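You operate a simulated robot arm through the tools that you are given. There is no shell and no other tool. Be economical: measure what you need, move in short steps, check, and stop when the job is done.

Carry out the task below with a simulated robot arm. There is one attempt and no reset: what you move stays moved.

TASK
Change the little basin's water, rinse the rod in it, drain it again.
Fine: fresh water to the blue band; the rod back in its pot with no milk on it.
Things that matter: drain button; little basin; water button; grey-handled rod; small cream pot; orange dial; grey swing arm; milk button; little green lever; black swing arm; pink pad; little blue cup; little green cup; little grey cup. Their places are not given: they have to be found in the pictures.

It is judged by the outcome, as a careful person would: the job done as asked, and still so three seconds after it is handed in. It fails if anything else is knocked over, pushed out of place, dropped, spilled or broken.

THE ROBOT
A 7-joint arm with a two-finger parallel gripper, fixed in place. Base frame: the origin is at the foot of the arm, x ahead of it, y to its left, z up; the work surface is at about z = 0. Lengths are in mm, angles in rad, forces in N, time in s.
With the tool pointing down near the work surface it reaches from about 220 to 580 mm from the base axis. Its first joint turns from -1.152 to 1.152 rad. Payload 2.5 kg.
Tool frame: the origin (TCP) lies between the finger pads and is the grasp point; the fingertips stand 23 mm ahead of it; z points along the fingers, y is the line along which they close. The gripper opens to 94 mm. The fingers are 38 mm wide and 10 mm thick; the gripper's body (54 by 96 mm) begins 39 mm behind the TCP.
Orientation is that of the tool frame in the base frame, as [roll, pitch, yaw] about the fixed x, y, z axes, in that order (R = Rz(yaw) Ry(pitch) Rx(roll)). With the fingers straight down and closing along the base's y, the tool's x points along the base's -x, its y along +y and its z along -z.

THE INTERFACE
- The arm moves only by the tool apply_moves. Its argument "plan" is one flat list of numbers, 7 for each row, row after row: the opening in per cent of the stroke, from 0 (shut) to 100 (fully open), then the shift along the base's x, y, z in units of 30 mm (1.0 is 30 mm), then the turn, a rotation vector about the base's x, y, z in units of 6 degrees (1.0 is 6 degrees). In form: [grip, dx, dy, dz, wx, wy, wz, grip, dx, dy, dz, wx, wy, wz, ...]. A call has 1 to 20 rows; each row shifts and turns the commanded pose from where the row before left it. A call with a number of a shift or a turn outside -1 to 1 is refused whole. A row lasts 0.2 s, in which the tool goes at most 50 mm and 0.15 rad; a call with a longer step from one row to the next is refused whole, and so is a gripper value outside its range. A pose out of reach is approached as far as the arm can. The call stops where the force on the tool passes 50 N (or 10 N more than at its start, if that is more) or the arm is blocked; 0.2 s more then pass. The fingers move at their own pace (about 108 mm/s each) and stop on an object; they squeeze with about 28 N. The grip force told is the motor's: it shows also when the fingers shut on nothing. Time passes only in rows, and 0.2 s behind the last, so rows that do not move let the fingers close. It gives the time, the measured TCP pose, the force on the tool (base axes), the opening and the grip force at its end, in the units of the frame above (readings bear some noise).
- Cameras (640 x 400 px; columns grow to the right, rows downward): "scene" is fixed at [122.1, -404.9, 550.2]; the picture's right is [0.82, -0.57, 0.00], its down [-0.30, -0.43, -0.85] and it looks along [0.49, 0.70, -0.52] (base axes); focal length 290 px, centre (320, 200). "wrist" rides on the gripper at [-39, 0, -44] in the tool frame; the picture's right is [0.00, -1.00, 0.00], its down [0.97, 0.00, -0.24] and it looks along [0.24, 0.00, 0.97] (tool axes); focal length 218 px, centre (320, 200).
- capture(camera): a new picture of that camera. No time passes.
- locate(camera, pixels): for up to 12 pixels [column, row] of the newest picture of that camera ("zoom" is the newest enlarged one), the place [x, y, z] in the base frame of the surface seen there, good to about 2 mm. No time passes.
- close_up(camera, box): a new picture of the part [left, top, right, bottom] of that camera's present view, enlarged. No time passes.
- job_done(): hands the job in; it is judged then, once.

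Work in short steps. Measure before you move; look again where a grasp or a placing could have gone wrong, and mend it. You have 80 turns and 54 pictures in all, those below and enlarged ones among them. Open the gripper and draw the arm clear of the work before you hand the job in, unless the task says otherwise; then end with one line.

The tools are called as a command line: name --argument value ..., lists and objects as JSON in quotes. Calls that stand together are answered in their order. apply_moves: Moves the arm, as the interface text tells. Its arguments: {"type":"object","properties":{"plan":{"type":"array","items":{"type":"number"}}},"required":["plan"]} The other tools are called the same way: capture (camera) takes a picture; locate (camera, pixels) gives the place of the surface under pixels of a picture; close_up (camera, box) takes an enlarged picture of a part of a camera's view; job_done () hands the job in.

At the start:

```text
time: 0.0
ee_pos: [294.5, 161.8, 416.4]
ee_rot: [3.141, 0.0, -3.14]
contact_force: [0.9, 0.1, 0.6]
grip_width: 94.2
grasp_force: 0.0
```

scene: 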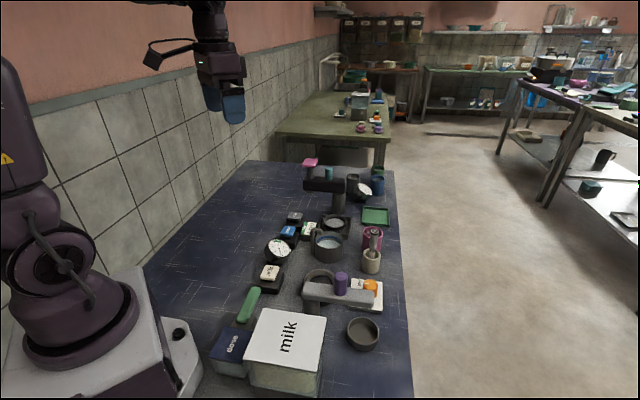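
wrist: 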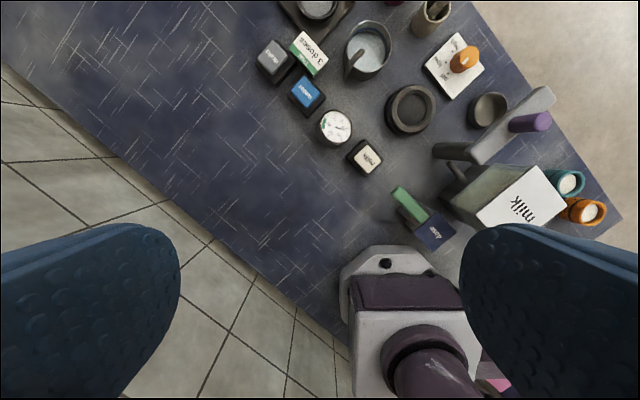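

I'll look closer at the work area first.

close_up --camera "scene" --box '[200, 150, 420, 290]'

close_up --camera "scene" --box '[200, 250, 420, 400]'

close_up --camera "wrist" --box '[240, 0, 560, 200]'

```text
2.86 times, centred on (310, 220) of scene
```

zoom: 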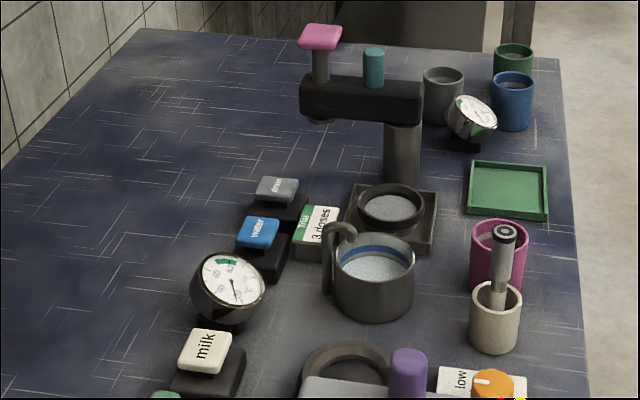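

```text
2.67 times, centred on (310, 325) of scene
```

zoom: 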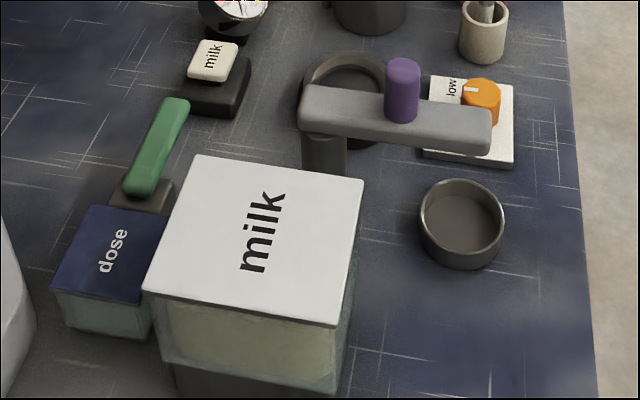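

```text
2.00 times, centred on (400, 100) of wrist
```

zoom: 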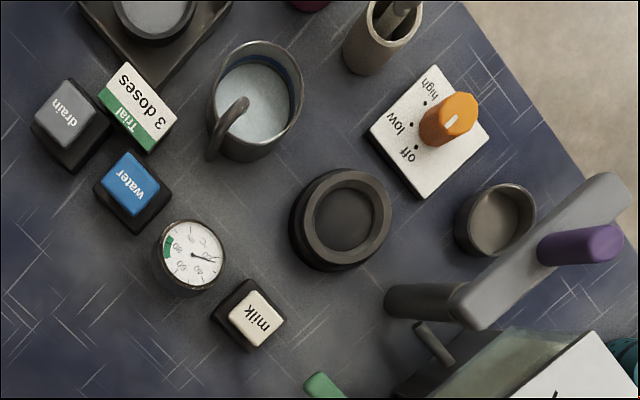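

capture --camera "scene"

close_up --camera "scene" --box '[260, 200, 400, 290]'

locate --camera "scene" --pixels '[[296, 215], [288, 230], [270, 271], [327, 243], [315, 230], [340, 238], [328, 256], [372, 231], [371, 252], [371, 265], [372, 240], [308, 229]]'

```text
48 pictures are left
```

scene: 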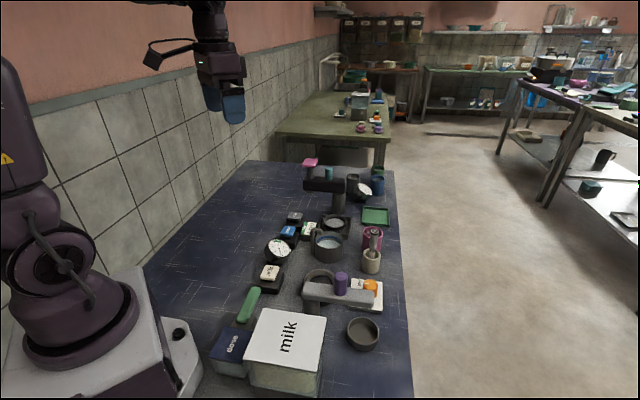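

```text
4.44 times, centred on (330, 245) of scene
```

zoom: 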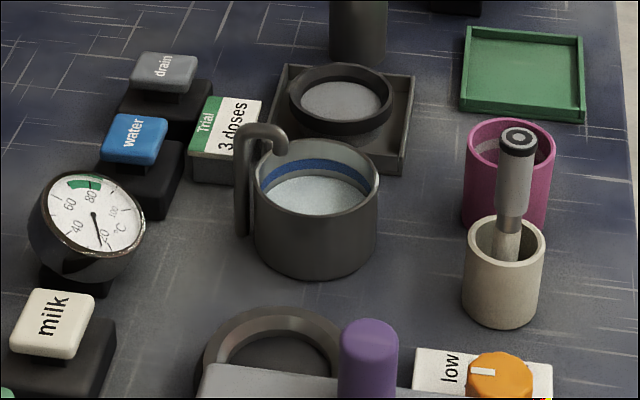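

```text
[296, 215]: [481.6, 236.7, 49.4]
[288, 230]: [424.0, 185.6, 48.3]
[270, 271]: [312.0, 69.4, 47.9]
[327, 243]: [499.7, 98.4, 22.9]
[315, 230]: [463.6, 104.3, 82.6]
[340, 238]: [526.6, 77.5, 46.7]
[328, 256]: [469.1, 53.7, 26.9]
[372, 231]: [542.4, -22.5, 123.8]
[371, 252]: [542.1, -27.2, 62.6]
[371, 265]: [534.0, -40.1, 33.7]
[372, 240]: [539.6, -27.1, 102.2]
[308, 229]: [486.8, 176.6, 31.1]
```

locate --camera "zoom" --pixels '[[256, 175], [377, 172], [316, 211], [316, 141], [275, 140], [245, 130], [310, 170], [316, 200], [466, 235], [543, 237], [504, 262], [514, 132]]'

locate --camera "scene" --pixels '[[295, 216], [287, 231], [302, 216]]'

```text
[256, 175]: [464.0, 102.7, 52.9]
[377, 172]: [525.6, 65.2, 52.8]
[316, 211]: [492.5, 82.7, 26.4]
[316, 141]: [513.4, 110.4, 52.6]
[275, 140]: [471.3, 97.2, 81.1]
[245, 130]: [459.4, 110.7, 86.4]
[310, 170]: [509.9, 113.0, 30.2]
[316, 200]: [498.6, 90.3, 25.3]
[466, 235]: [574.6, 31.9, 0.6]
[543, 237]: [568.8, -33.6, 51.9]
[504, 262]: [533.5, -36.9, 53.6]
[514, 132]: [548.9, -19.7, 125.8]
```

```text
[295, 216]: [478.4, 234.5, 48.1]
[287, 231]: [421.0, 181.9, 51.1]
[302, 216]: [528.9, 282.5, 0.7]
```

Drain button top at about (478,235,49), water at (421,182,50), basin centre about (495,85), rim z 53. I go above the drain button with the fingers shut.

apply_moves --plan '[0, 0.51, 0.203, -0.88, 0, 0, 0, 0, 0.51, 0.203, -0.88, 0, 0, 0, 0, 0.51, 0.203, -0.88, 0, 0, 0, 0, 0.51, 0.203, -0.88, 0, 0, 0, 0, 0.51, 0.203, -0.88, 0, 0, 0, 0, 0.51, 0.203, -0.88, 0, 0, 0, 0, 0.51, 0.203, -0.88, 0, 0, 0, 0, 0.51, 0.203, -0.88, 0, 0, 0, 0, 0.51, 0.203, -0.88, 0, 0, 0, 0, 0.51, 0.203, -0.88, 0, 0, 0, 0, 0.51, 0.203, -0.88, 0, 0, 0, 0, 0.51, 0.203, -0.88, 0, 0, 0, 0, 0, 0, 0, 0, 0, 0]'

capture --camera "wrist"

close_up --camera "scene" --box '[240, 180, 400, 290]'

```text
time: 2.8
ee_pos: [478.4, 236.1, 99.3]
ee_rot: [3.14, 0.001, -3.139]
contact_force: [0.8, 0.6, -0.4]
grip_width: 0.1
grasp_force: 27.6
```

```text
46 pictures are left
```

wrist: 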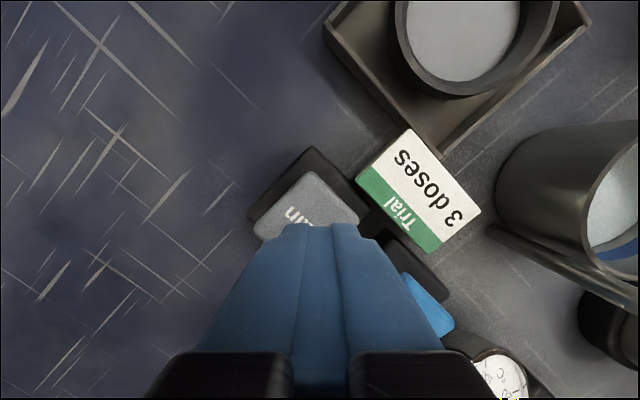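

```text
3.64 times, centred on (320, 235) of scene
```

zoom: 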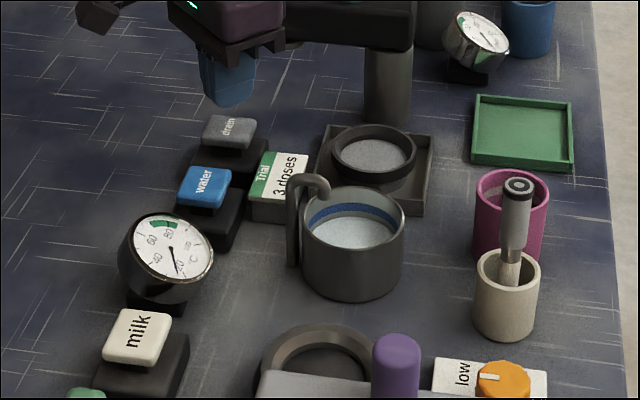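

locate --camera "wrist" --pixels '[[311, 175], [357, 216], [256, 232], [300, 205], [430, 300], [330, 150], [440, 280]]'

locate --camera "zoom" --pixels '[[207, 117], [254, 121], [249, 148], [203, 142], [184, 166], [230, 172], [222, 207], [178, 198]]'

```text
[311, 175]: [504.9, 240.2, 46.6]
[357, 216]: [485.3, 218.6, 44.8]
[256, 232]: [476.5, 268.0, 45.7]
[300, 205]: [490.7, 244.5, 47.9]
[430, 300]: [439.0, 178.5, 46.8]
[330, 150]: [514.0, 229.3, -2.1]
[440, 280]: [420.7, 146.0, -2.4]
```

```text
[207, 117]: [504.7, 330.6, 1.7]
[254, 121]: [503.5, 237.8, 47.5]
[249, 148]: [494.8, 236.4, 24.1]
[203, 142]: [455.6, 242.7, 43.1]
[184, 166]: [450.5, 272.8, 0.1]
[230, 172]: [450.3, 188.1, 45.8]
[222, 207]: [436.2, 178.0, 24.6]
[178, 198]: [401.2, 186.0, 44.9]
```

Drain key centre is about (480,242), top z 48. I press down gently, to tip z ≈ 42.

apply_moves --plan '[0, 0, 0.1, -0.4, 0, 0, 0, 0, 0.05, 0.1, -0.3, 0, 0, 0, 0, 0, 0, -0.2, 0, 0, 0, 0, 0, 0, -0.1, 0, 0, 0, 0, 0, 0, -0.1, 0, 0, 0]'

close_up --camera "scene" --box '[240, 180, 400, 290]'

```text
time: 4.0
ee_pos: [478.7, 241.8, 66.6]
ee_rot: [-3.141, 0.001, -3.141]
contact_force: [-0.8, -0.3, 0.6]
grip_width: 0.0
grasp_force: 27.5
```

```text
3.64 times, centred on (320, 235) of scene
```

zoom: 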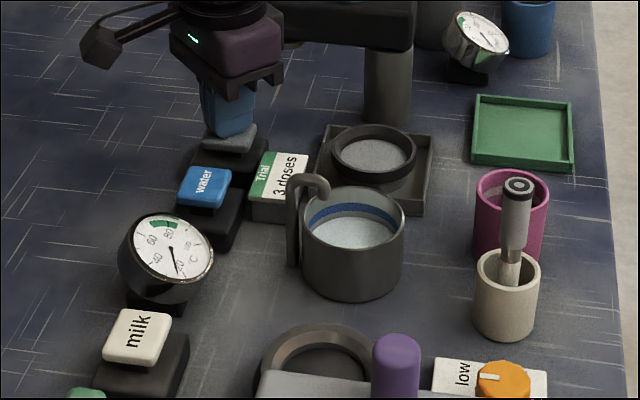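

apply_moves --plan '[0, 0, 0, -0.1, 0, 0, 0, 0, 0, 0, -0.1, 0, 0, 0]'

close_up --camera "scene" --box '[260, 180, 380, 270]'

```text
time: 4.6
ee_pos: [481.4, 241.3, 61.8]
ee_rot: [3.141, -0.001, 3.139]
contact_force: [-0.9, 0.2, 2.1]
grip_width: 0.0
grasp_force: 27.8
```

```text
4.44 times, centred on (320, 225) of scene
```

zoom: 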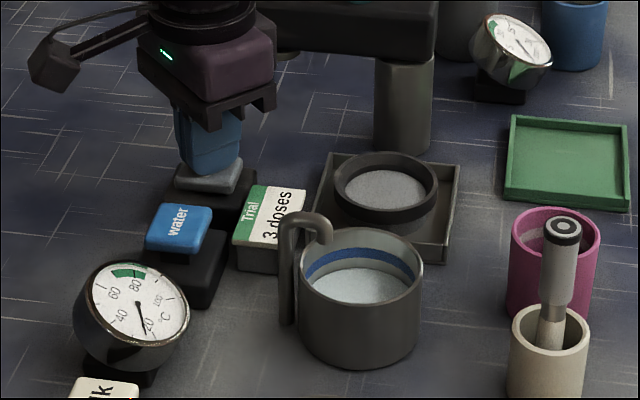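

apply_moves --plan '[0, 0, 0, -0.1, 0, 0, 0, 0, 0, 0, -0.1, 0, 0, 0, 0, 0, 0, 0, 0, 0, 0, 0, 0, 0, 0, 0, 0, 0]'

close_up --camera "scene" --box '[260, 180, 380, 270]'

```text
time: 5.6
ee_pos: [480.6, 240.9, 56.4]
ee_rot: [-3.14, 0.002, -3.141]
contact_force: [-15.8, -9.7, 37.0]
grip_width: 0.0
grasp_force: 27.9
```

```text
4.44 times, centred on (320, 225) of scene
```

zoom: 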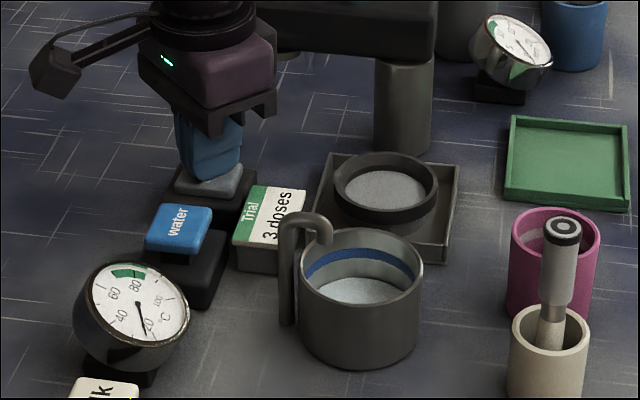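

The level is falling and the key is bottomed (37 N). I keep it held a while, slightly eased.

apply_moves --plan '[0, 0, 0, 0.03, 0, 0, 0, 0, 0, 0, 0, 0, 0, 0, 0, 0, 0, 0, 0, 0, 0, 0, 0, 0, 0, 0, 0, 0, 0, 0, 0, 0, 0, 0, 0, 0, 0, 0, 0, 0, 0, 0]'

close_up --camera "scene" --box '[260, 180, 380, 270]'

```text
time: 7.0
ee_pos: [480.4, 242.1, 57.2]
ee_rot: [3.139, 0.003, 3.141]
contact_force: [-12.1, -4.6, 33.7]
grip_width: 0.2
grasp_force: 27.8
```

```text
4.44 times, centred on (320, 225) of scene
```

zoom: 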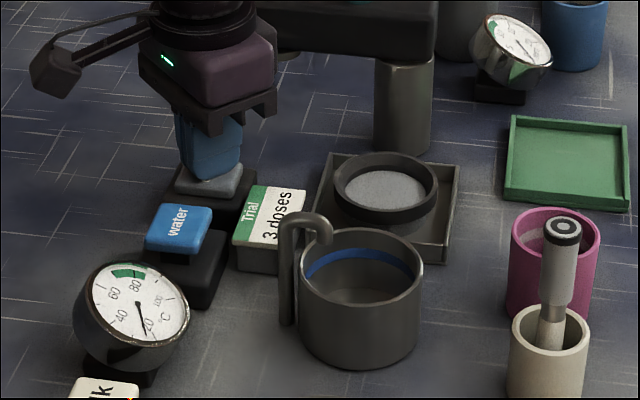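

The basin looks empty. I hold one second more, then lift and go above the water key (425,188).

apply_moves --plan '[0, 0, 0, 0, 0, 0, 0, 0, 0, 0, 0, 0, 0, 0, 0, 0, 0, 0, 0, 0, 0, 0, 0, 0, 0, 0, 0, 0, 0, 0, 0, 0.7, 0, 0, 0, 0, 0, 0, 0.7, 0, 0, 0, 0, -0.62, -0.6, 0, 0, 0, 0, 0, -0.62, -0.6, 0, 0, 0, 0, 0, -0.61, -0.6, 0, 0, 0, 0, 0, 0, 0, 0, 0, 0, 0]'

close_up --camera "scene" --box '[260, 180, 380, 270]'

capture --camera "wrist"

```text
time: 9.2
ee_pos: [424.5, 189.0, 97.5]
ee_rot: [-3.141, 0.0, 3.141]
contact_force: [-0.3, 0.0, -0.8]
grip_width: 0.1
grasp_force: 28.1
```

```text
4.44 times, centred on (320, 225) of scene
```

zoom: 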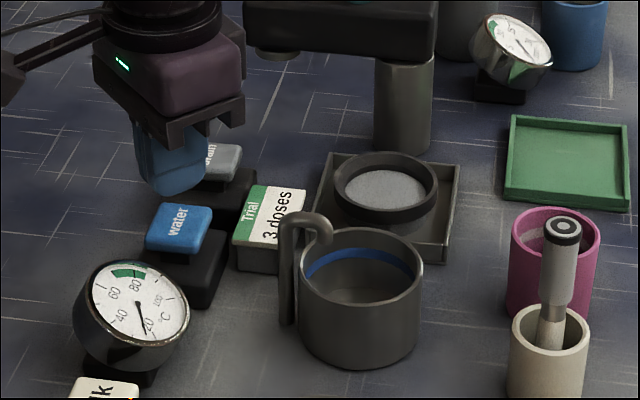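

```text
39 pictures are left
```

wrist: 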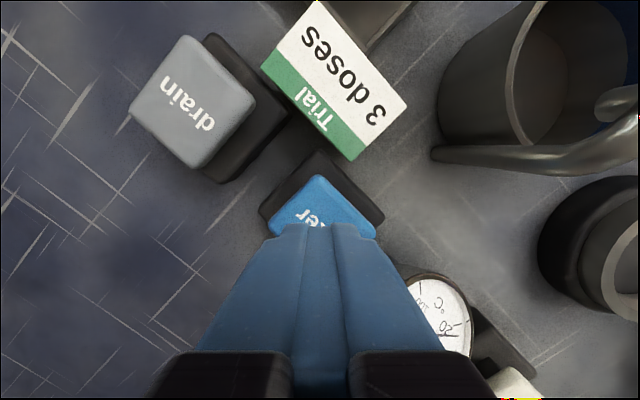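

locate --camera "zoom" --pixels '[[130, 262], [160, 268], [185, 300], [130, 300], [180, 228], [210, 208], [150, 240], [240, 147]]'

locate --camera "wrist" --pixels '[[318, 176], [374, 232], [272, 226], [320, 205]]'

```text
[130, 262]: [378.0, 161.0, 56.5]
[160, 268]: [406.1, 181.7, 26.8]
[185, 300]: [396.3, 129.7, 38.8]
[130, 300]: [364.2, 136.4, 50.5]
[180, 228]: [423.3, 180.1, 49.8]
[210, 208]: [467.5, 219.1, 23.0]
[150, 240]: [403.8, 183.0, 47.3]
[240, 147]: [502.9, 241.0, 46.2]
```

```text
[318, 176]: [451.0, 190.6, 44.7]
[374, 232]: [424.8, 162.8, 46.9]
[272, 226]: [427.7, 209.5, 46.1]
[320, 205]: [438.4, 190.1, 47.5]
```

I press the water key, briefly, and look.

apply_moves --plan '[0, 0, -0.08, -0.6, 0, 0, 0, 0, 0, 0, -0.5, 0, 0, 0, 0, 0, 0, -0.1, 0, 0, 0, 0, 0, 0, -0.1, 0, 0, 0]'

close_up --camera "scene" --box '[260, 180, 380, 270]'

```text
time: 10.2
ee_pos: [425.4, 184.4, 58.7]
ee_rot: [-3.14, 0.0, 3.141]
contact_force: [-1.8, 1.2, 3.3]
grip_width: 0.0
grasp_force: 28.6
```

```text
4.44 times, centred on (320, 225) of scene
```

zoom: 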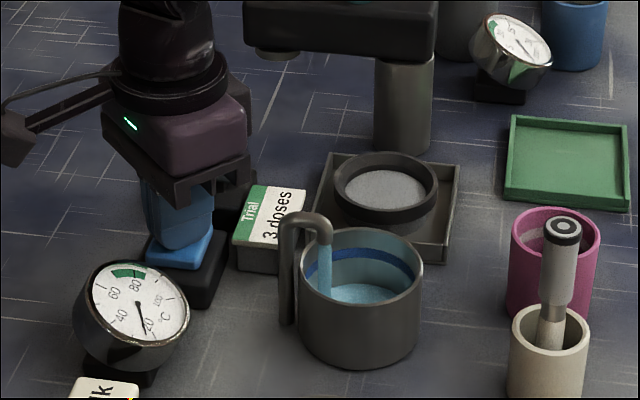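

Water flows. I continue in 0.4 s steps, watching the level against the band.

apply_moves --plan '[0, 0, 0, 0, 0, 0, 0]'

close_up --camera "scene" --box '[290, 210, 370, 260]'

```text
time: 10.6
ee_pos: [425.3, 184.9, 58.1]
ee_rot: [-3.141, -0.001, -3.141]
contact_force: [-1.1, 2.7, 3.4]
grip_width: 0.0
grasp_force: 28.0
```

```text
8.00 times, centred on (330, 235) of scene
```

zoom: 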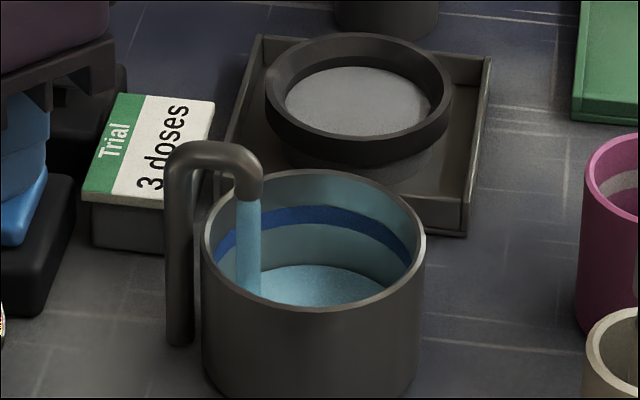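

locate --camera "zoom" --pixels '[[330, 285], [330, 270], [330, 207], [330, 225], [330, 250], [330, 173]]'

apply_moves --plan '[0, 0, 0, 0, 0, 0, 0, 0, 0, 0, 0, 0, 0, 0]'

close_up --camera "scene" --box '[290, 210, 370, 260]'

```text
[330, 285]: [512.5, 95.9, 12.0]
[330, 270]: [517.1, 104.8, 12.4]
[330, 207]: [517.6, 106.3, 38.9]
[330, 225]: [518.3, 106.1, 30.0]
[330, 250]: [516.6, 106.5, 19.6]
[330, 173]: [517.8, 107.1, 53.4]
```

```text
time: 11.2
ee_pos: [425.3, 184.6, 58.2]
ee_rot: [-3.141, -0.002, -3.141]
contact_force: [-0.3, 1.1, 4.3]
grip_width: 0.0
grasp_force: 27.7
```

```text
8.00 times, centred on (330, 235) of scene
```

zoom: 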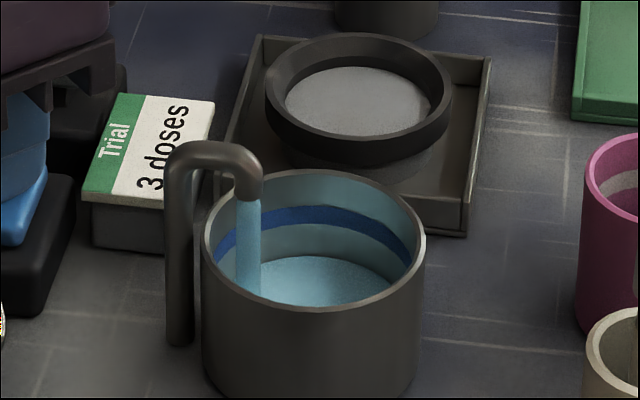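

Level about z 17, rising about 7 mm/s; the band is z 30–39. I hold 1.4 s more.

apply_moves --plan '[0, 0, 0, 0, 0, 0, 0, 0, 0, 0, 0, 0, 0, 0, 0, 0, 0, 0, 0, 0, 0, 0, 0, 0, 0, 0, 0, 0, 0, 0, 0, 0, 0, 0, 0, 0, 0, 0, 0, 0, 0, 0]'

close_up --camera "scene" --box '[290, 210, 370, 260]'

```text
time: 12.6
ee_pos: [423.1, 184.4, 57.5]
ee_rot: [-3.141, 0.001, -3.141]
contact_force: [0.5, 2.9, 4.4]
grip_width: 0.0
grasp_force: 28.2
```

```text
8.00 times, centred on (330, 235) of scene
```

zoom: 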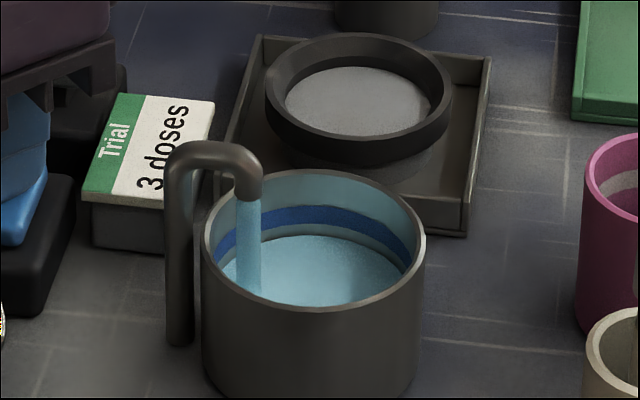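

apply_moves --plan '[0, 0, 0, 0, 0, 0, 0, 0, 0, 0, 0, 0, 0, 0, 0, 0, 0, 0, 0, 0, 0, 0, 0, 0, 0, 0, 0, 0, 0, 0, 0, 0, 0, 0, 0, 0, 0, 0, 0.9, 0, 0, 0, 0, 0, 0, 0.9, 0, 0, 0]'

close_up --camera "scene" --box '[290, 210, 370, 260]'

```text
time: 14.2
ee_pos: [425.5, 184.1, 112.6]
ee_rot: [3.141, -0.001, 3.14]
contact_force: [-0.2, -0.2, -0.6]
grip_width: 0.0
grasp_force: 28.1
```

```text
8.00 times, centred on (330, 235) of scene
```

zoom: 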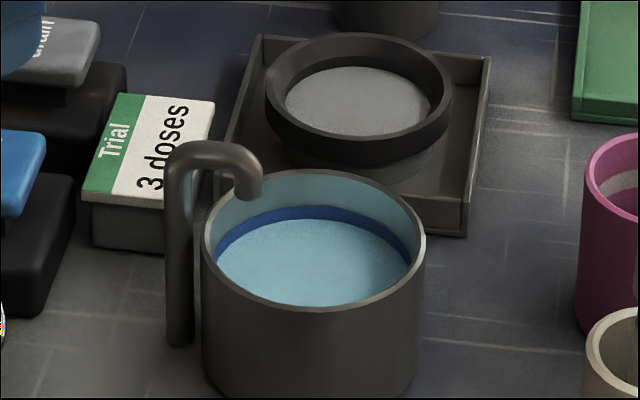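

Level sits in the middle of the band. Now the rod: take close looks at it and its pot.

close_up --camera "scene" --box '[340, 215, 404, 280]'

apply_moves --plan '[50, 0.3, -0.8, 1, 0, 0, 0, 50, 0.3, -0.8, 1, 0, 0, 0, 50, 0.3, -1, 1, 0, 0, 0, 50, 0.3, -1, 0, 0, 0, 0, 50, 0.3, -1, 0, 0, 0, 0, 50, 0.5, -1, 0, 0, 0, 0, 50, 0.5, -0.8, 0, 0, 0, 0, 50, 0.4, -0.5, 0, 0, 0, 0, 50, 0, 0, 0, 0, 0, 0]'

capture --camera "wrist"

```text
6.15 times, centred on (372, 248) of scene
```

zoom: 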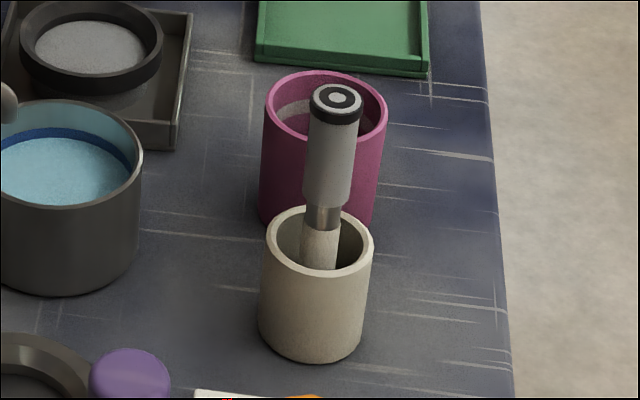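

```text
time: 16.2
ee_pos: [511.8, -23.5, 201.6]
ee_rot: [3.141, -0.001, -3.141]
contact_force: [0.7, 0.2, -0.5]
grip_width: 47.2
grasp_force: 0.1
```

```text
32 pictures are left
```

wrist: 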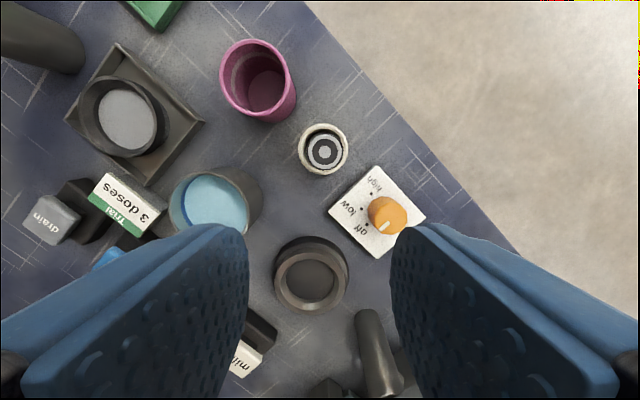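

locate --camera "wrist" --pixels '[[324, 152], [322, 124], [298, 149], [348, 150], [322, 175], [245, 50], [285, 110], [222, 90]]'

locate --camera "zoom" --pixels '[[323, 208], [323, 228], [320, 262], [328, 150], [308, 120], [350, 190]]'

close_up --camera "wrist" --box '[272, 110, 372, 190]'

```text
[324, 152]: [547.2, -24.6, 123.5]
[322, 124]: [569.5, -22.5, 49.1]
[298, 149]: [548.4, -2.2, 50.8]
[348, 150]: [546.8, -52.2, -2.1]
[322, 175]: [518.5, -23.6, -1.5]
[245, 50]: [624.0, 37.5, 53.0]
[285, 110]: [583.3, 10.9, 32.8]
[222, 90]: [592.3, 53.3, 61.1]
```

```text
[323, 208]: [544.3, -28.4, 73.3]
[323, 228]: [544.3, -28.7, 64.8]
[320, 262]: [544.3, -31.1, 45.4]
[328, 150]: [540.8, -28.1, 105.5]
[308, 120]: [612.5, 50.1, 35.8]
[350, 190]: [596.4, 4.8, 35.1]
```

```text
5.00 times, centred on (322, 150) of wrist
```

zoom: 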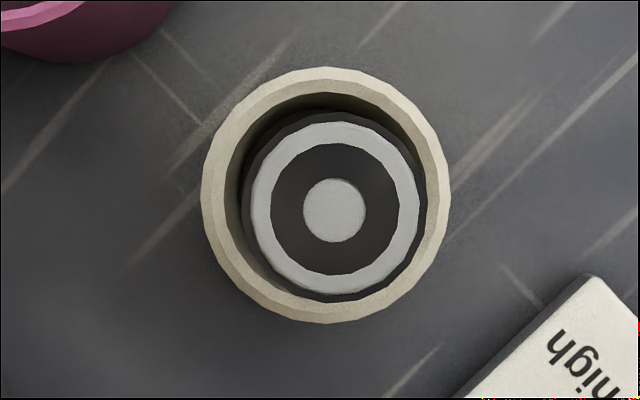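

Rod handle centre ≈ (547,-24.5), z 73–124, nearly upright in pot. I go over and grasp at z 100.

apply_moves --plan '[50, 0.6, -0.03, 0, 0, 0, 0, 50, 0.58, 0, 0, 0, 0, 0, 50, 0, 0, -0.9, 0, 0, 0, 50, 0, 0, -0.9, 0, 0, 0, 50, 0, 0, -0.9, 0, 0, 0, 50, 0, 0, -0.65, 0, 0, 0, 50, 0, 0, 0, 0, 0, 0, 0, 0, 0, 0, 0, 0, 0, 0, 0, 0, 0, 0, 0, 0, 0, 0, 0, 0, 0, 0, 0]'

close_up --camera "scene" --box '[320, 190, 420, 280]'

```text
time: 18.4
ee_pos: [547.2, -23.8, 100.6]
ee_rot: [-3.142, 0.0, 3.141]
contact_force: [0.4, -0.1, -0.2]
grip_width: 18.3
grasp_force: 28.0
```

```text
4.44 times, centred on (370, 235) of scene
```

zoom: 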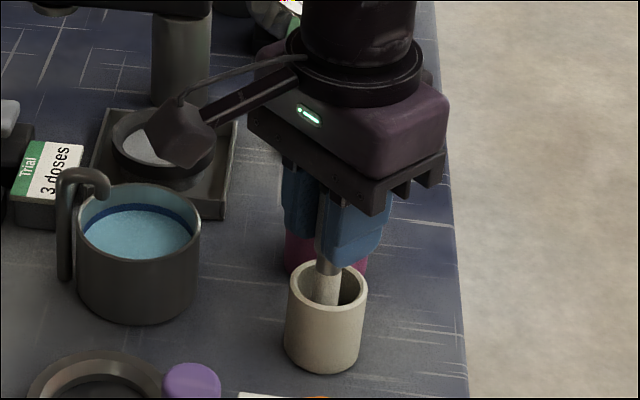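

Rod gripped (18 mm). Lift straight up 90 mm and look at it.

apply_moves --plan '[0, 0, 0, 0.4, 0, 0, 0, 0, 0, 0, 0.6, 0, 0, 0, 0, 0, 0, 0.7, 0, 0, 0, 0, 0, 0, 0.7, 0, 0, 0, 0, 0, 0, 0.6, 0, 0, 0]'

close_up --camera "scene" --box '[320, 160, 420, 280]'

```text
time: 19.6
ee_pos: [546.0, -25.4, 190.7]
ee_rot: [-3.142, -0.002, 3.14]
contact_force: [-0.7, -0.1, -0.3]
grip_width: 18.5
grasp_force: 27.8
```

```text
3.33 times, centred on (370, 220) of scene
```

zoom: 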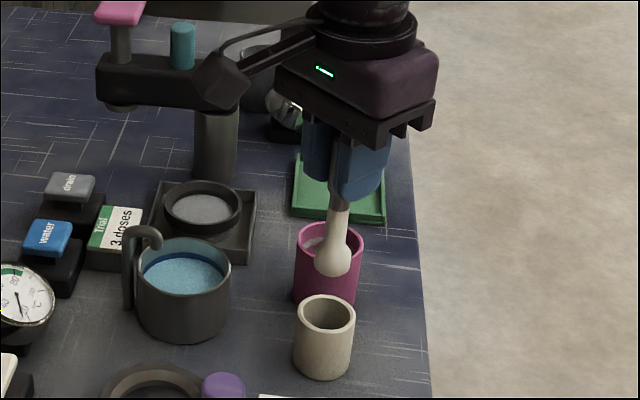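

close_up --camera "scene" --box '[400, 205, 440, 250]'

close_up --camera "scene" --box '[395, 200, 447, 250]'

```text
8.89 times, centred on (420, 228) of scene
```

zoom: 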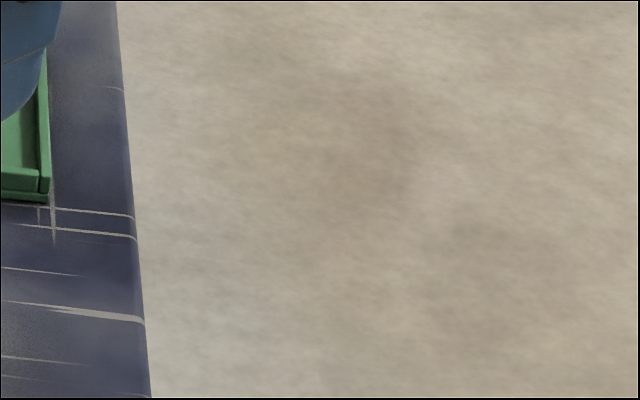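

```text
8.00 times, centred on (421, 225) of scene
```

zoom: 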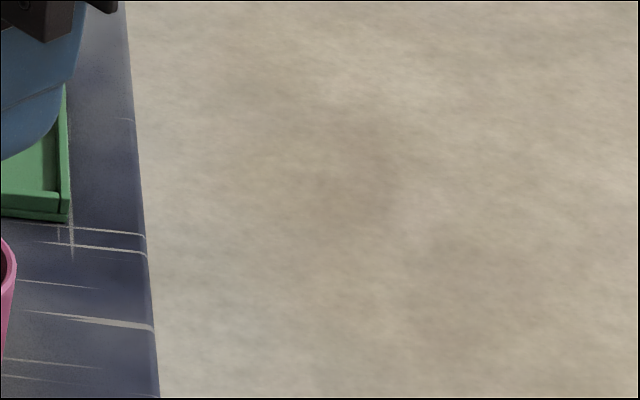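

close_up --camera "scene" --box '[350, 205, 400, 255]'

locate --camera "zoom" --pixels '[[333, 60], [333, 110], [333, 160], [333, 190], [320, 130]]'

```text
8.00 times, centred on (375, 230) of scene
```

zoom: 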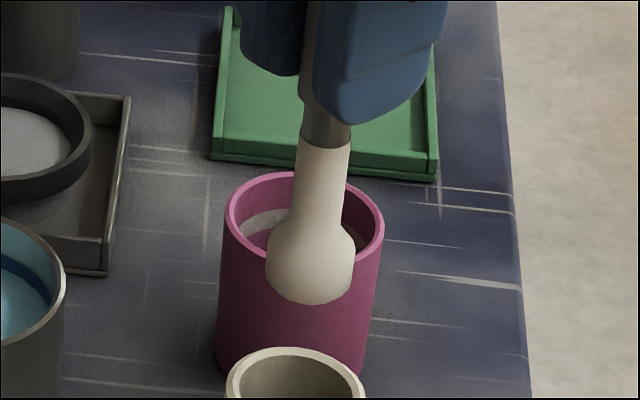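

```text
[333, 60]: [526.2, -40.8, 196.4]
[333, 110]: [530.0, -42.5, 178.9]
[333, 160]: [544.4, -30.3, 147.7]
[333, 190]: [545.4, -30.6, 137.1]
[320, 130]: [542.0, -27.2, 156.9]
```

Milk coats the lowest ~55 mm, tip ≈ 90 mm below TCP. I carry it high over the basin, on the side away from the spout.

apply_moves --plan '[0, -0.24, 0.6, 0.1, 0, 0, 0, 0, -0.24, 0.6, 0.1, 0, 0, 0, 0, -0.24, 0.6, 0, 0, 0, 0, 0, -0.24, 0.6, 0, 0, 0, 0, 0, -0.24, 0.6, 0, 0, 0, 0, 0, -0.2, 0.47, 0, 0, 0, 0, 0, 0, 0, 0, 0, 0, 0]'

capture --camera "wrist"

close_up --camera "scene" --box '[280, 190, 380, 270]'

```text
time: 21.2
ee_pos: [506.5, 80.2, 197.5]
ee_rot: [3.141, -0.001, -3.141]
contact_force: [0.1, 0.2, 0.5]
grip_width: 18.4
grasp_force: 28.2
```

```text
25 pictures are left
```

wrist: 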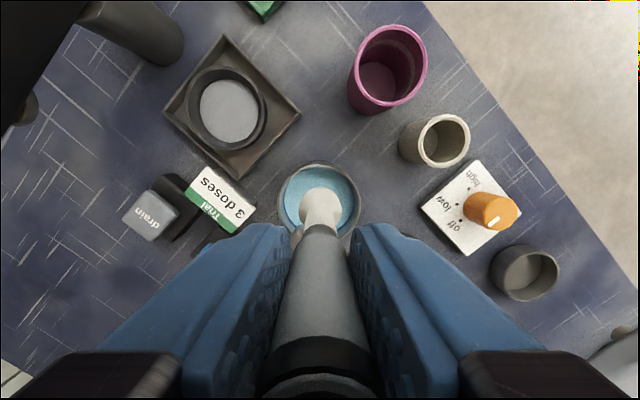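

```text
5.00 times, centred on (330, 230) of scene
```

zoom: 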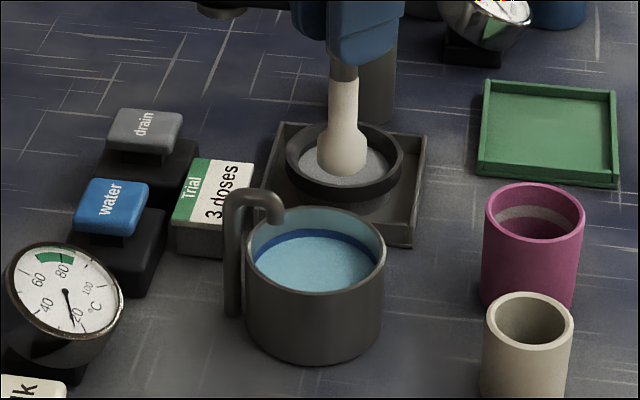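

locate --camera "zoom" --pixels '[[283, 215], [275, 210], [249, 240], [383, 245], [318, 285], [330, 208], [340, 165], [345, 120]]'

locate --camera "wrist" --pixels '[[278, 200], [362, 200], [320, 161], [320, 172], [296, 232], [294, 240]]'

```text
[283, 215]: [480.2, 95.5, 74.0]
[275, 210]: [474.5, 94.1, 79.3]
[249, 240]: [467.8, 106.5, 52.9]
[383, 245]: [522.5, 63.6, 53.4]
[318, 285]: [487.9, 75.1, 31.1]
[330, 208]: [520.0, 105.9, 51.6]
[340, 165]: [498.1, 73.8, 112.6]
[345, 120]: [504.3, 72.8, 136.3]
```

```text
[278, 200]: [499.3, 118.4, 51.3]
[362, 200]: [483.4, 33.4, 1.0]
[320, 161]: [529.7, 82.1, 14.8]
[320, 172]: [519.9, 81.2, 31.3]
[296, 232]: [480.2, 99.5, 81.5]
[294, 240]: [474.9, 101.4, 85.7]
```

Spout end reaches x≈481; basin centre (496,84). At x≈507 fingers clear it by ~7 mm. I lower the rod into the water.

apply_moves --plan '[0, 0, -0.03, -0.6, 0, 0, 0, 0, 0, 0, -0.6, 0, 0, 0, 0, 0, 0, -0.5, 0, 0, 0, 0, 0, 0, -0.5, 0, 0, 0, 0, 0, 0, -0.4, 0, 0, 0, 0, 0, 0, -0.3, 0, 0, 0, 0, 0, 0, -0.1, 0, 0, 0]'

close_up --camera "scene" --box '[280, 190, 380, 270]'

```text
time: 22.8
ee_pos: [505.9, 79.4, 107.1]
ee_rot: [3.14, 0.0, -3.141]
contact_force: [-0.4, 0.8, -0.5]
grip_width: 18.0
grasp_force: 27.9
```

```text
5.00 times, centred on (330, 230) of scene
```

zoom: 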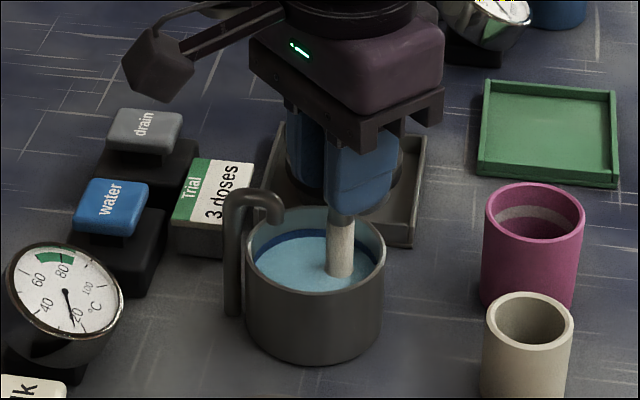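

apply_moves --plan '[0, 0, 0.1, -0.1, 0, 0, 0, 0, 0, 0, -0.1, 0, 0, 0, 0, 0, 0, -0.08, 0, 0, 0, 0, 0, 0.2, 0, 0, 0, 0, 0, 0, -0.2, 0, 0, 0, 0, 0, 0, -0.2, 0, 0, 0, 0, 0, 0, 0.2, 0, 0, 0, 0, 0, 0, 0.2, 0, 0, 0, 0, 0, 0, -0.2, 0, 0, 0, 0, 0, 0, -0.2, 0, 0, 0, 0, 0, 0, 0.2, 0, 0, 0, 0, 0, 0, 0.2, 0, 0, 0, 0, 0, 0, -0.2, 0, 0, 0, 0, 0, 0, 0, 0, 0, 0]'

close_up --camera "scene" --box '[290, 200, 370, 260]'

```text
refused: plan must hold 7 numbers for each row
```

```text
6.67 times, centred on (330, 230) of scene
```

zoom: 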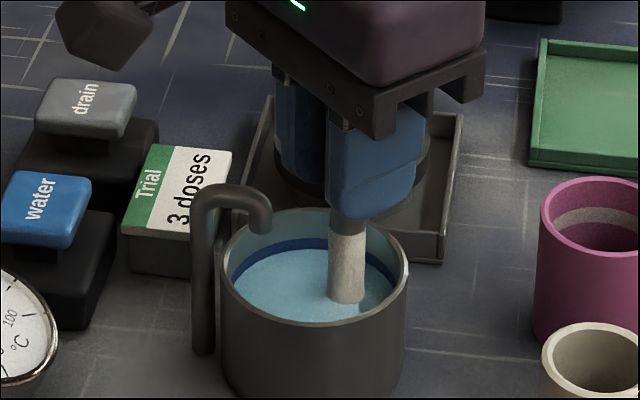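

A row was malformed; resend with clean rows.

apply_moves --plan '[0, 0, 0.1, -0.1, 0, 0, 0, 0, 0, 0, -0.1, 0, 0, 0, 0, 0, 0.15, 0, 0, 0, 0, 0, 0, -0.15, 0, 0, 0, 0, 0, 0, -0.15, 0, 0, 0, 0, 0, 0, 0.15, 0, 0, 0, 0, 0, 0, 0.15, 0, 0, 0, 0, 0, 0, -0.15, 0, 0, 0, 0, 0, 0, -0.15, 0, 0, 0, 0, 0, 0, 0.15, 0, 0, 0, 0, 0, 0, 0, 0, 0, 0, 0]'

close_up --camera "scene" --box '[290, 200, 370, 260]'

```text
time: 25.2
ee_pos: [505.0, 83.2, 101.8]
ee_rot: [3.141, -0.001, 3.141]
contact_force: [0.3, -0.3, 1.2]
grip_width: 18.2
grasp_force: 27.8
```

```text
6.67 times, centred on (330, 230) of scene
```

zoom: 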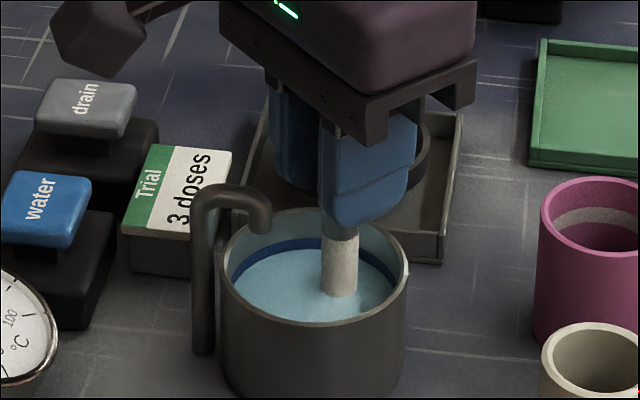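

I lift a bit to see whether the dipped part came clean.

apply_moves --plan '[0, 0, -0.05, 0.5, 0, 0, 0, 0, 0, -0.05, 0.6, 0, 0, 0, 0, 0, 0, 0.7, 0, 0, 0, 0, 0, 0, 0.5, 0, 0, 0, 0, 0, 0, 0, 0, 0, 0]'

close_up --camera "scene" --box '[290, 190, 370, 260]'

```text
time: 26.4
ee_pos: [507.0, 77.4, 170.8]
ee_rot: [-3.141, 0.001, 3.141]
contact_force: [-0.9, 0.6, -0.5]
grip_width: 18.2
grasp_force: 27.7
```

```text
5.71 times, centred on (330, 225) of scene
```

zoom: 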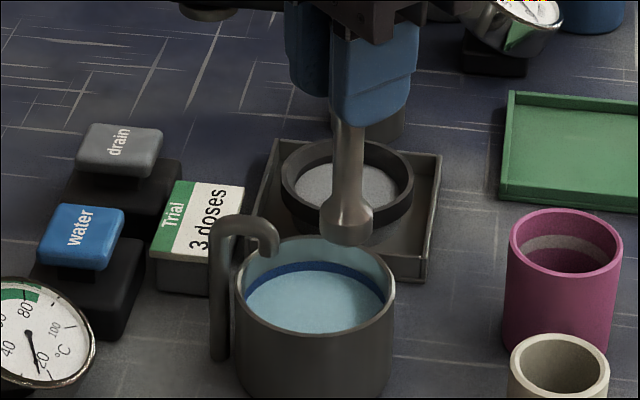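

close_up --camera "scene" --box '[315, 200, 355, 240]'

```text
10.00 times, centred on (335, 220) of scene
```

zoom: 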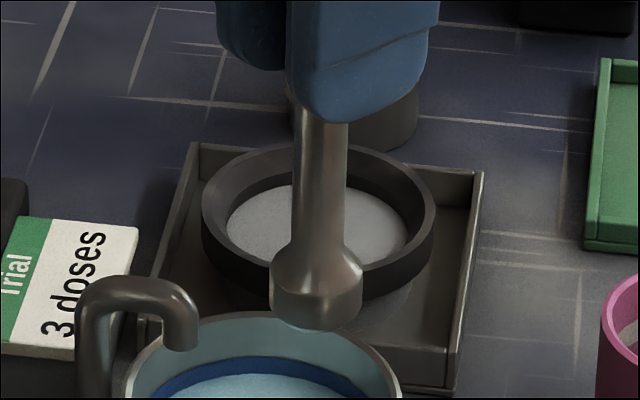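

Clean. Return it to the pot: up, across, and check above the pot.

apply_moves --plan '[0, 0, 0, 0.7, 0, 0, 0, 0, 0.23, -0.57, 0, 0, 0, 0, 0, 0.23, -0.57, 0, 0, 0, 0, 0, 0.23, -0.57, 0, 0, 0, 0, 0, 0.23, -0.57, 0, 0, 0, 0, 0, 0.23, -0.57, 0, 0, 0, 0, 0, 0.2, -0.56, 0, 0, 0, 0, 0, 0, 0, 0, 0, 0, 0]'

capture --camera "wrist"

```text
time: 28.2
ee_pos: [545.6, -21.6, 192.4]
ee_rot: [-3.141, 0.0, 3.141]
contact_force: [-0.6, 0.0, -0.6]
grip_width: 18.0
grasp_force: 28.2
```

```text
18 pictures are left
```

wrist: 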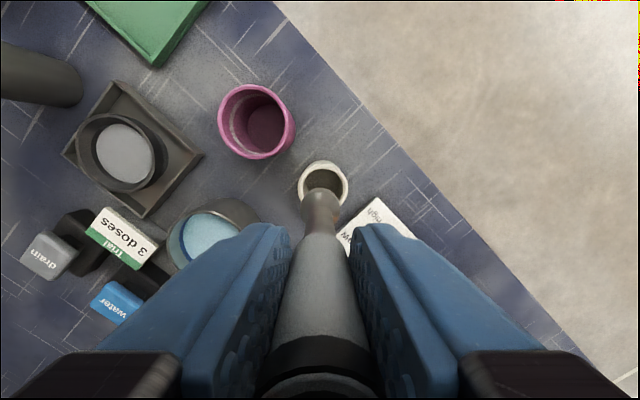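

locate --camera "wrist" --pixels '[[299, 185], [347, 185], [323, 162], [320, 200]]'

apply_moves --plan '[0, 0.03, -0.09, -0.6, 0, 0, 0, 0, 0, 0, -0.3, 0, 0, 0, 0, 0, 0, 0, 0, 0, 0]'

close_up --camera "scene" --box '[335, 200, 415, 280]'

```text
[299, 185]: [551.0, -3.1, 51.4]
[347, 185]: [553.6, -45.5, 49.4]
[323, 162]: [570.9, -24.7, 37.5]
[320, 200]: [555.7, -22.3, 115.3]
```

```text
time: 29.0
ee_pos: [546.1, -24.7, 164.7]
ee_rot: [3.141, 0.001, 3.141]
contact_force: [-0.3, 1.0, -0.3]
grip_width: 18.3
grasp_force: 28.1
```

```text
5.00 times, centred on (375, 240) of scene
```

zoom: 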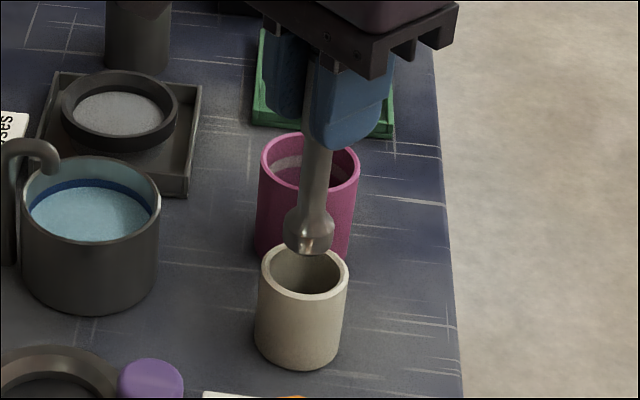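

Aligned with the pot (centre ≈ (548,-24)). Lower to just above the pot floor.

apply_moves --plan '[0, 0.04, 0, -0.4, 0, 0, 0, 0, 0, 0, -0.5, 0, 0, 0, 0, 0, 0, -0.5, 0, 0, 0, 0, 0, 0, -0.4, 0, 0, 0, 0, 0, 0, -0.2, 0, 0, 0, 0, 0, 0, -0.08, 0, 0, 0, 0, 0, 0, 0, 0, 0, 0]'

close_up --camera "scene" --box '[335, 200, 415, 280]'

```text
time: 30.6
ee_pos: [548.3, -24.4, 101.7]
ee_rot: [3.14, 0.002, -3.141]
contact_force: [-0.1, 0.4, -1.3]
grip_width: 18.1
grasp_force: 28.2
```

```text
5.00 times, centred on (375, 240) of scene
```

zoom: 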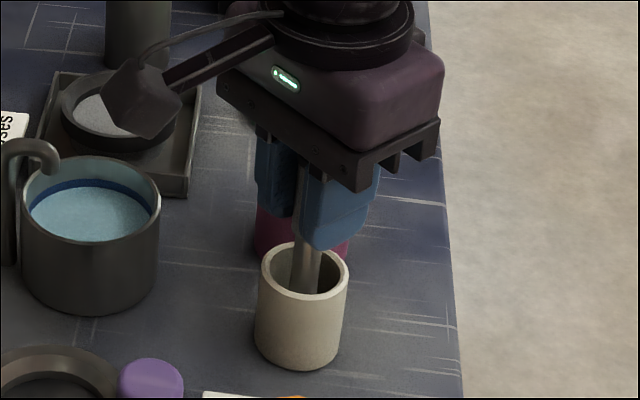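

Down another mm or so, then open gently and rise.

apply_moves --plan '[0, 0, 0, -0.04, 0, 0, 0, 0, 0, 0, 0, 0, 0, 0, 25, 0, 0, 0, 0, 0, 0, 40, 0, 0, 0, 0, 0, 0, 45, 0, 0, 0, 0, 0, 0, 45, 0, 0, 0.5, 0, 0, 0, 45, 0, 0, 0.8, 0, 0, 0, 45, 0, 0, 0.9, 0, 0, 0, 45, 0, 0, 0.9, 0, 0, 0]'

close_up --camera "scene" --box '[335, 200, 415, 280]'

```text
time: 32.6
ee_pos: [548.0, -24.9, 194.7]
ee_rot: [-3.14, 0.001, -3.141]
contact_force: [0.3, 0.6, 0.1]
grip_width: 42.5
grasp_force: 0.0
```

```text
5.00 times, centred on (375, 240) of scene
```

zoom: 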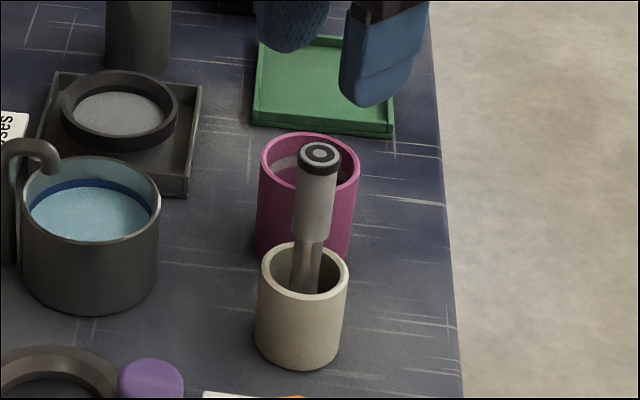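

Rod is back, clean. Now go to the drain key by the earlier safe route, fingers shut.

apply_moves --plan '[45, -0.8, 0.6, 0, 0, 0, 0, 20, -0.8, 1, 0, 0, 0, 0, 0, -0.6, 1, 0, 0, 0, 0, 0, -0.6, 1, 0, 0, 0, 0, 0, -0.6, 1, 0, 0, 0, 0, 0, -0.4, 1, 0, 0, 0, 0, 0, -0.3, 1, 0, 0, 0, 0, 0, 0, 0.4, -0.5, 0, 0, 0, 0, 0.6, 0.6, -0.8, 0, 0, 0, 0, 0.6, 0.6, -0.8, 0, 0, 0, 0, 0.6, 0.7, -0.6, 0, 0, 0, 0, 0, 0, -0.5, 0, 0, 0, 0, 0, 0, 0, 0, 0, 0]'

close_up --camera "scene" --box '[260, 180, 380, 270]'

```text
time: 35.4
ee_pos: [479.4, 241.7, 99.4]
ee_rot: [-3.14, 0.002, -3.14]
contact_force: [-0.2, -0.1, 0.4]
grip_width: 0.1
grasp_force: 27.8
```

```text
4.44 times, centred on (320, 225) of scene
```

zoom: 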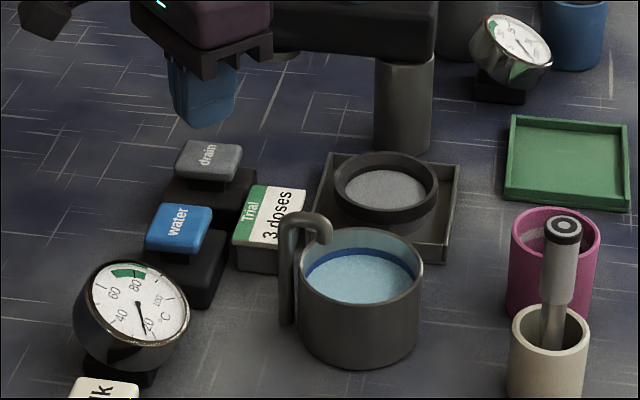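

apply_moves --plan '[0, 0, 0, -0.6, 0, 0, 0, 0, 0, 0, -0.5, 0, 0, 0, 0, 0, 0, -0.15, 0, 0, 0, 0, 0, 0, -0.13, 0, 0, 0, 0, 0, 0, 0, 0, 0, 0, 0, 0, 0, 0, 0, 0, 0, 0, 0, 0, 0, 0, 0, 0, 0, 0, 0, 0, 0, 0, 0, 0, 0, 0, 0, 0, 0, 0, 0, 0, 0, 0, 0, 0, 0, 0, 0, 0, 0, 0, 0, 0, 0, 0, 0, 0, 0, 0, 0, 0, 0, 0, 0, 0, 0, 0, 0, 0, 0, 0, 0, 0, 0, 0, 0, 0, 0, 0, 0, 0, 0, 0, 0, 0, 0, 0, 0]'

close_up --camera "scene" --box '[290, 200, 370, 260]'

```text
time: 38.8
ee_pos: [479.1, 242.1, 57.3]
ee_rot: [3.14, 0.004, -3.141]
contact_force: [-3.4, 1.8, 25.9]
grip_width: 0.0
grasp_force: 28.0
```

```text
6.67 times, centred on (330, 230) of scene
```

zoom: 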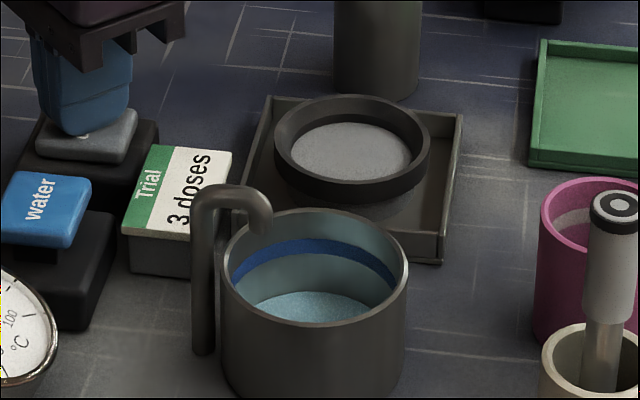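

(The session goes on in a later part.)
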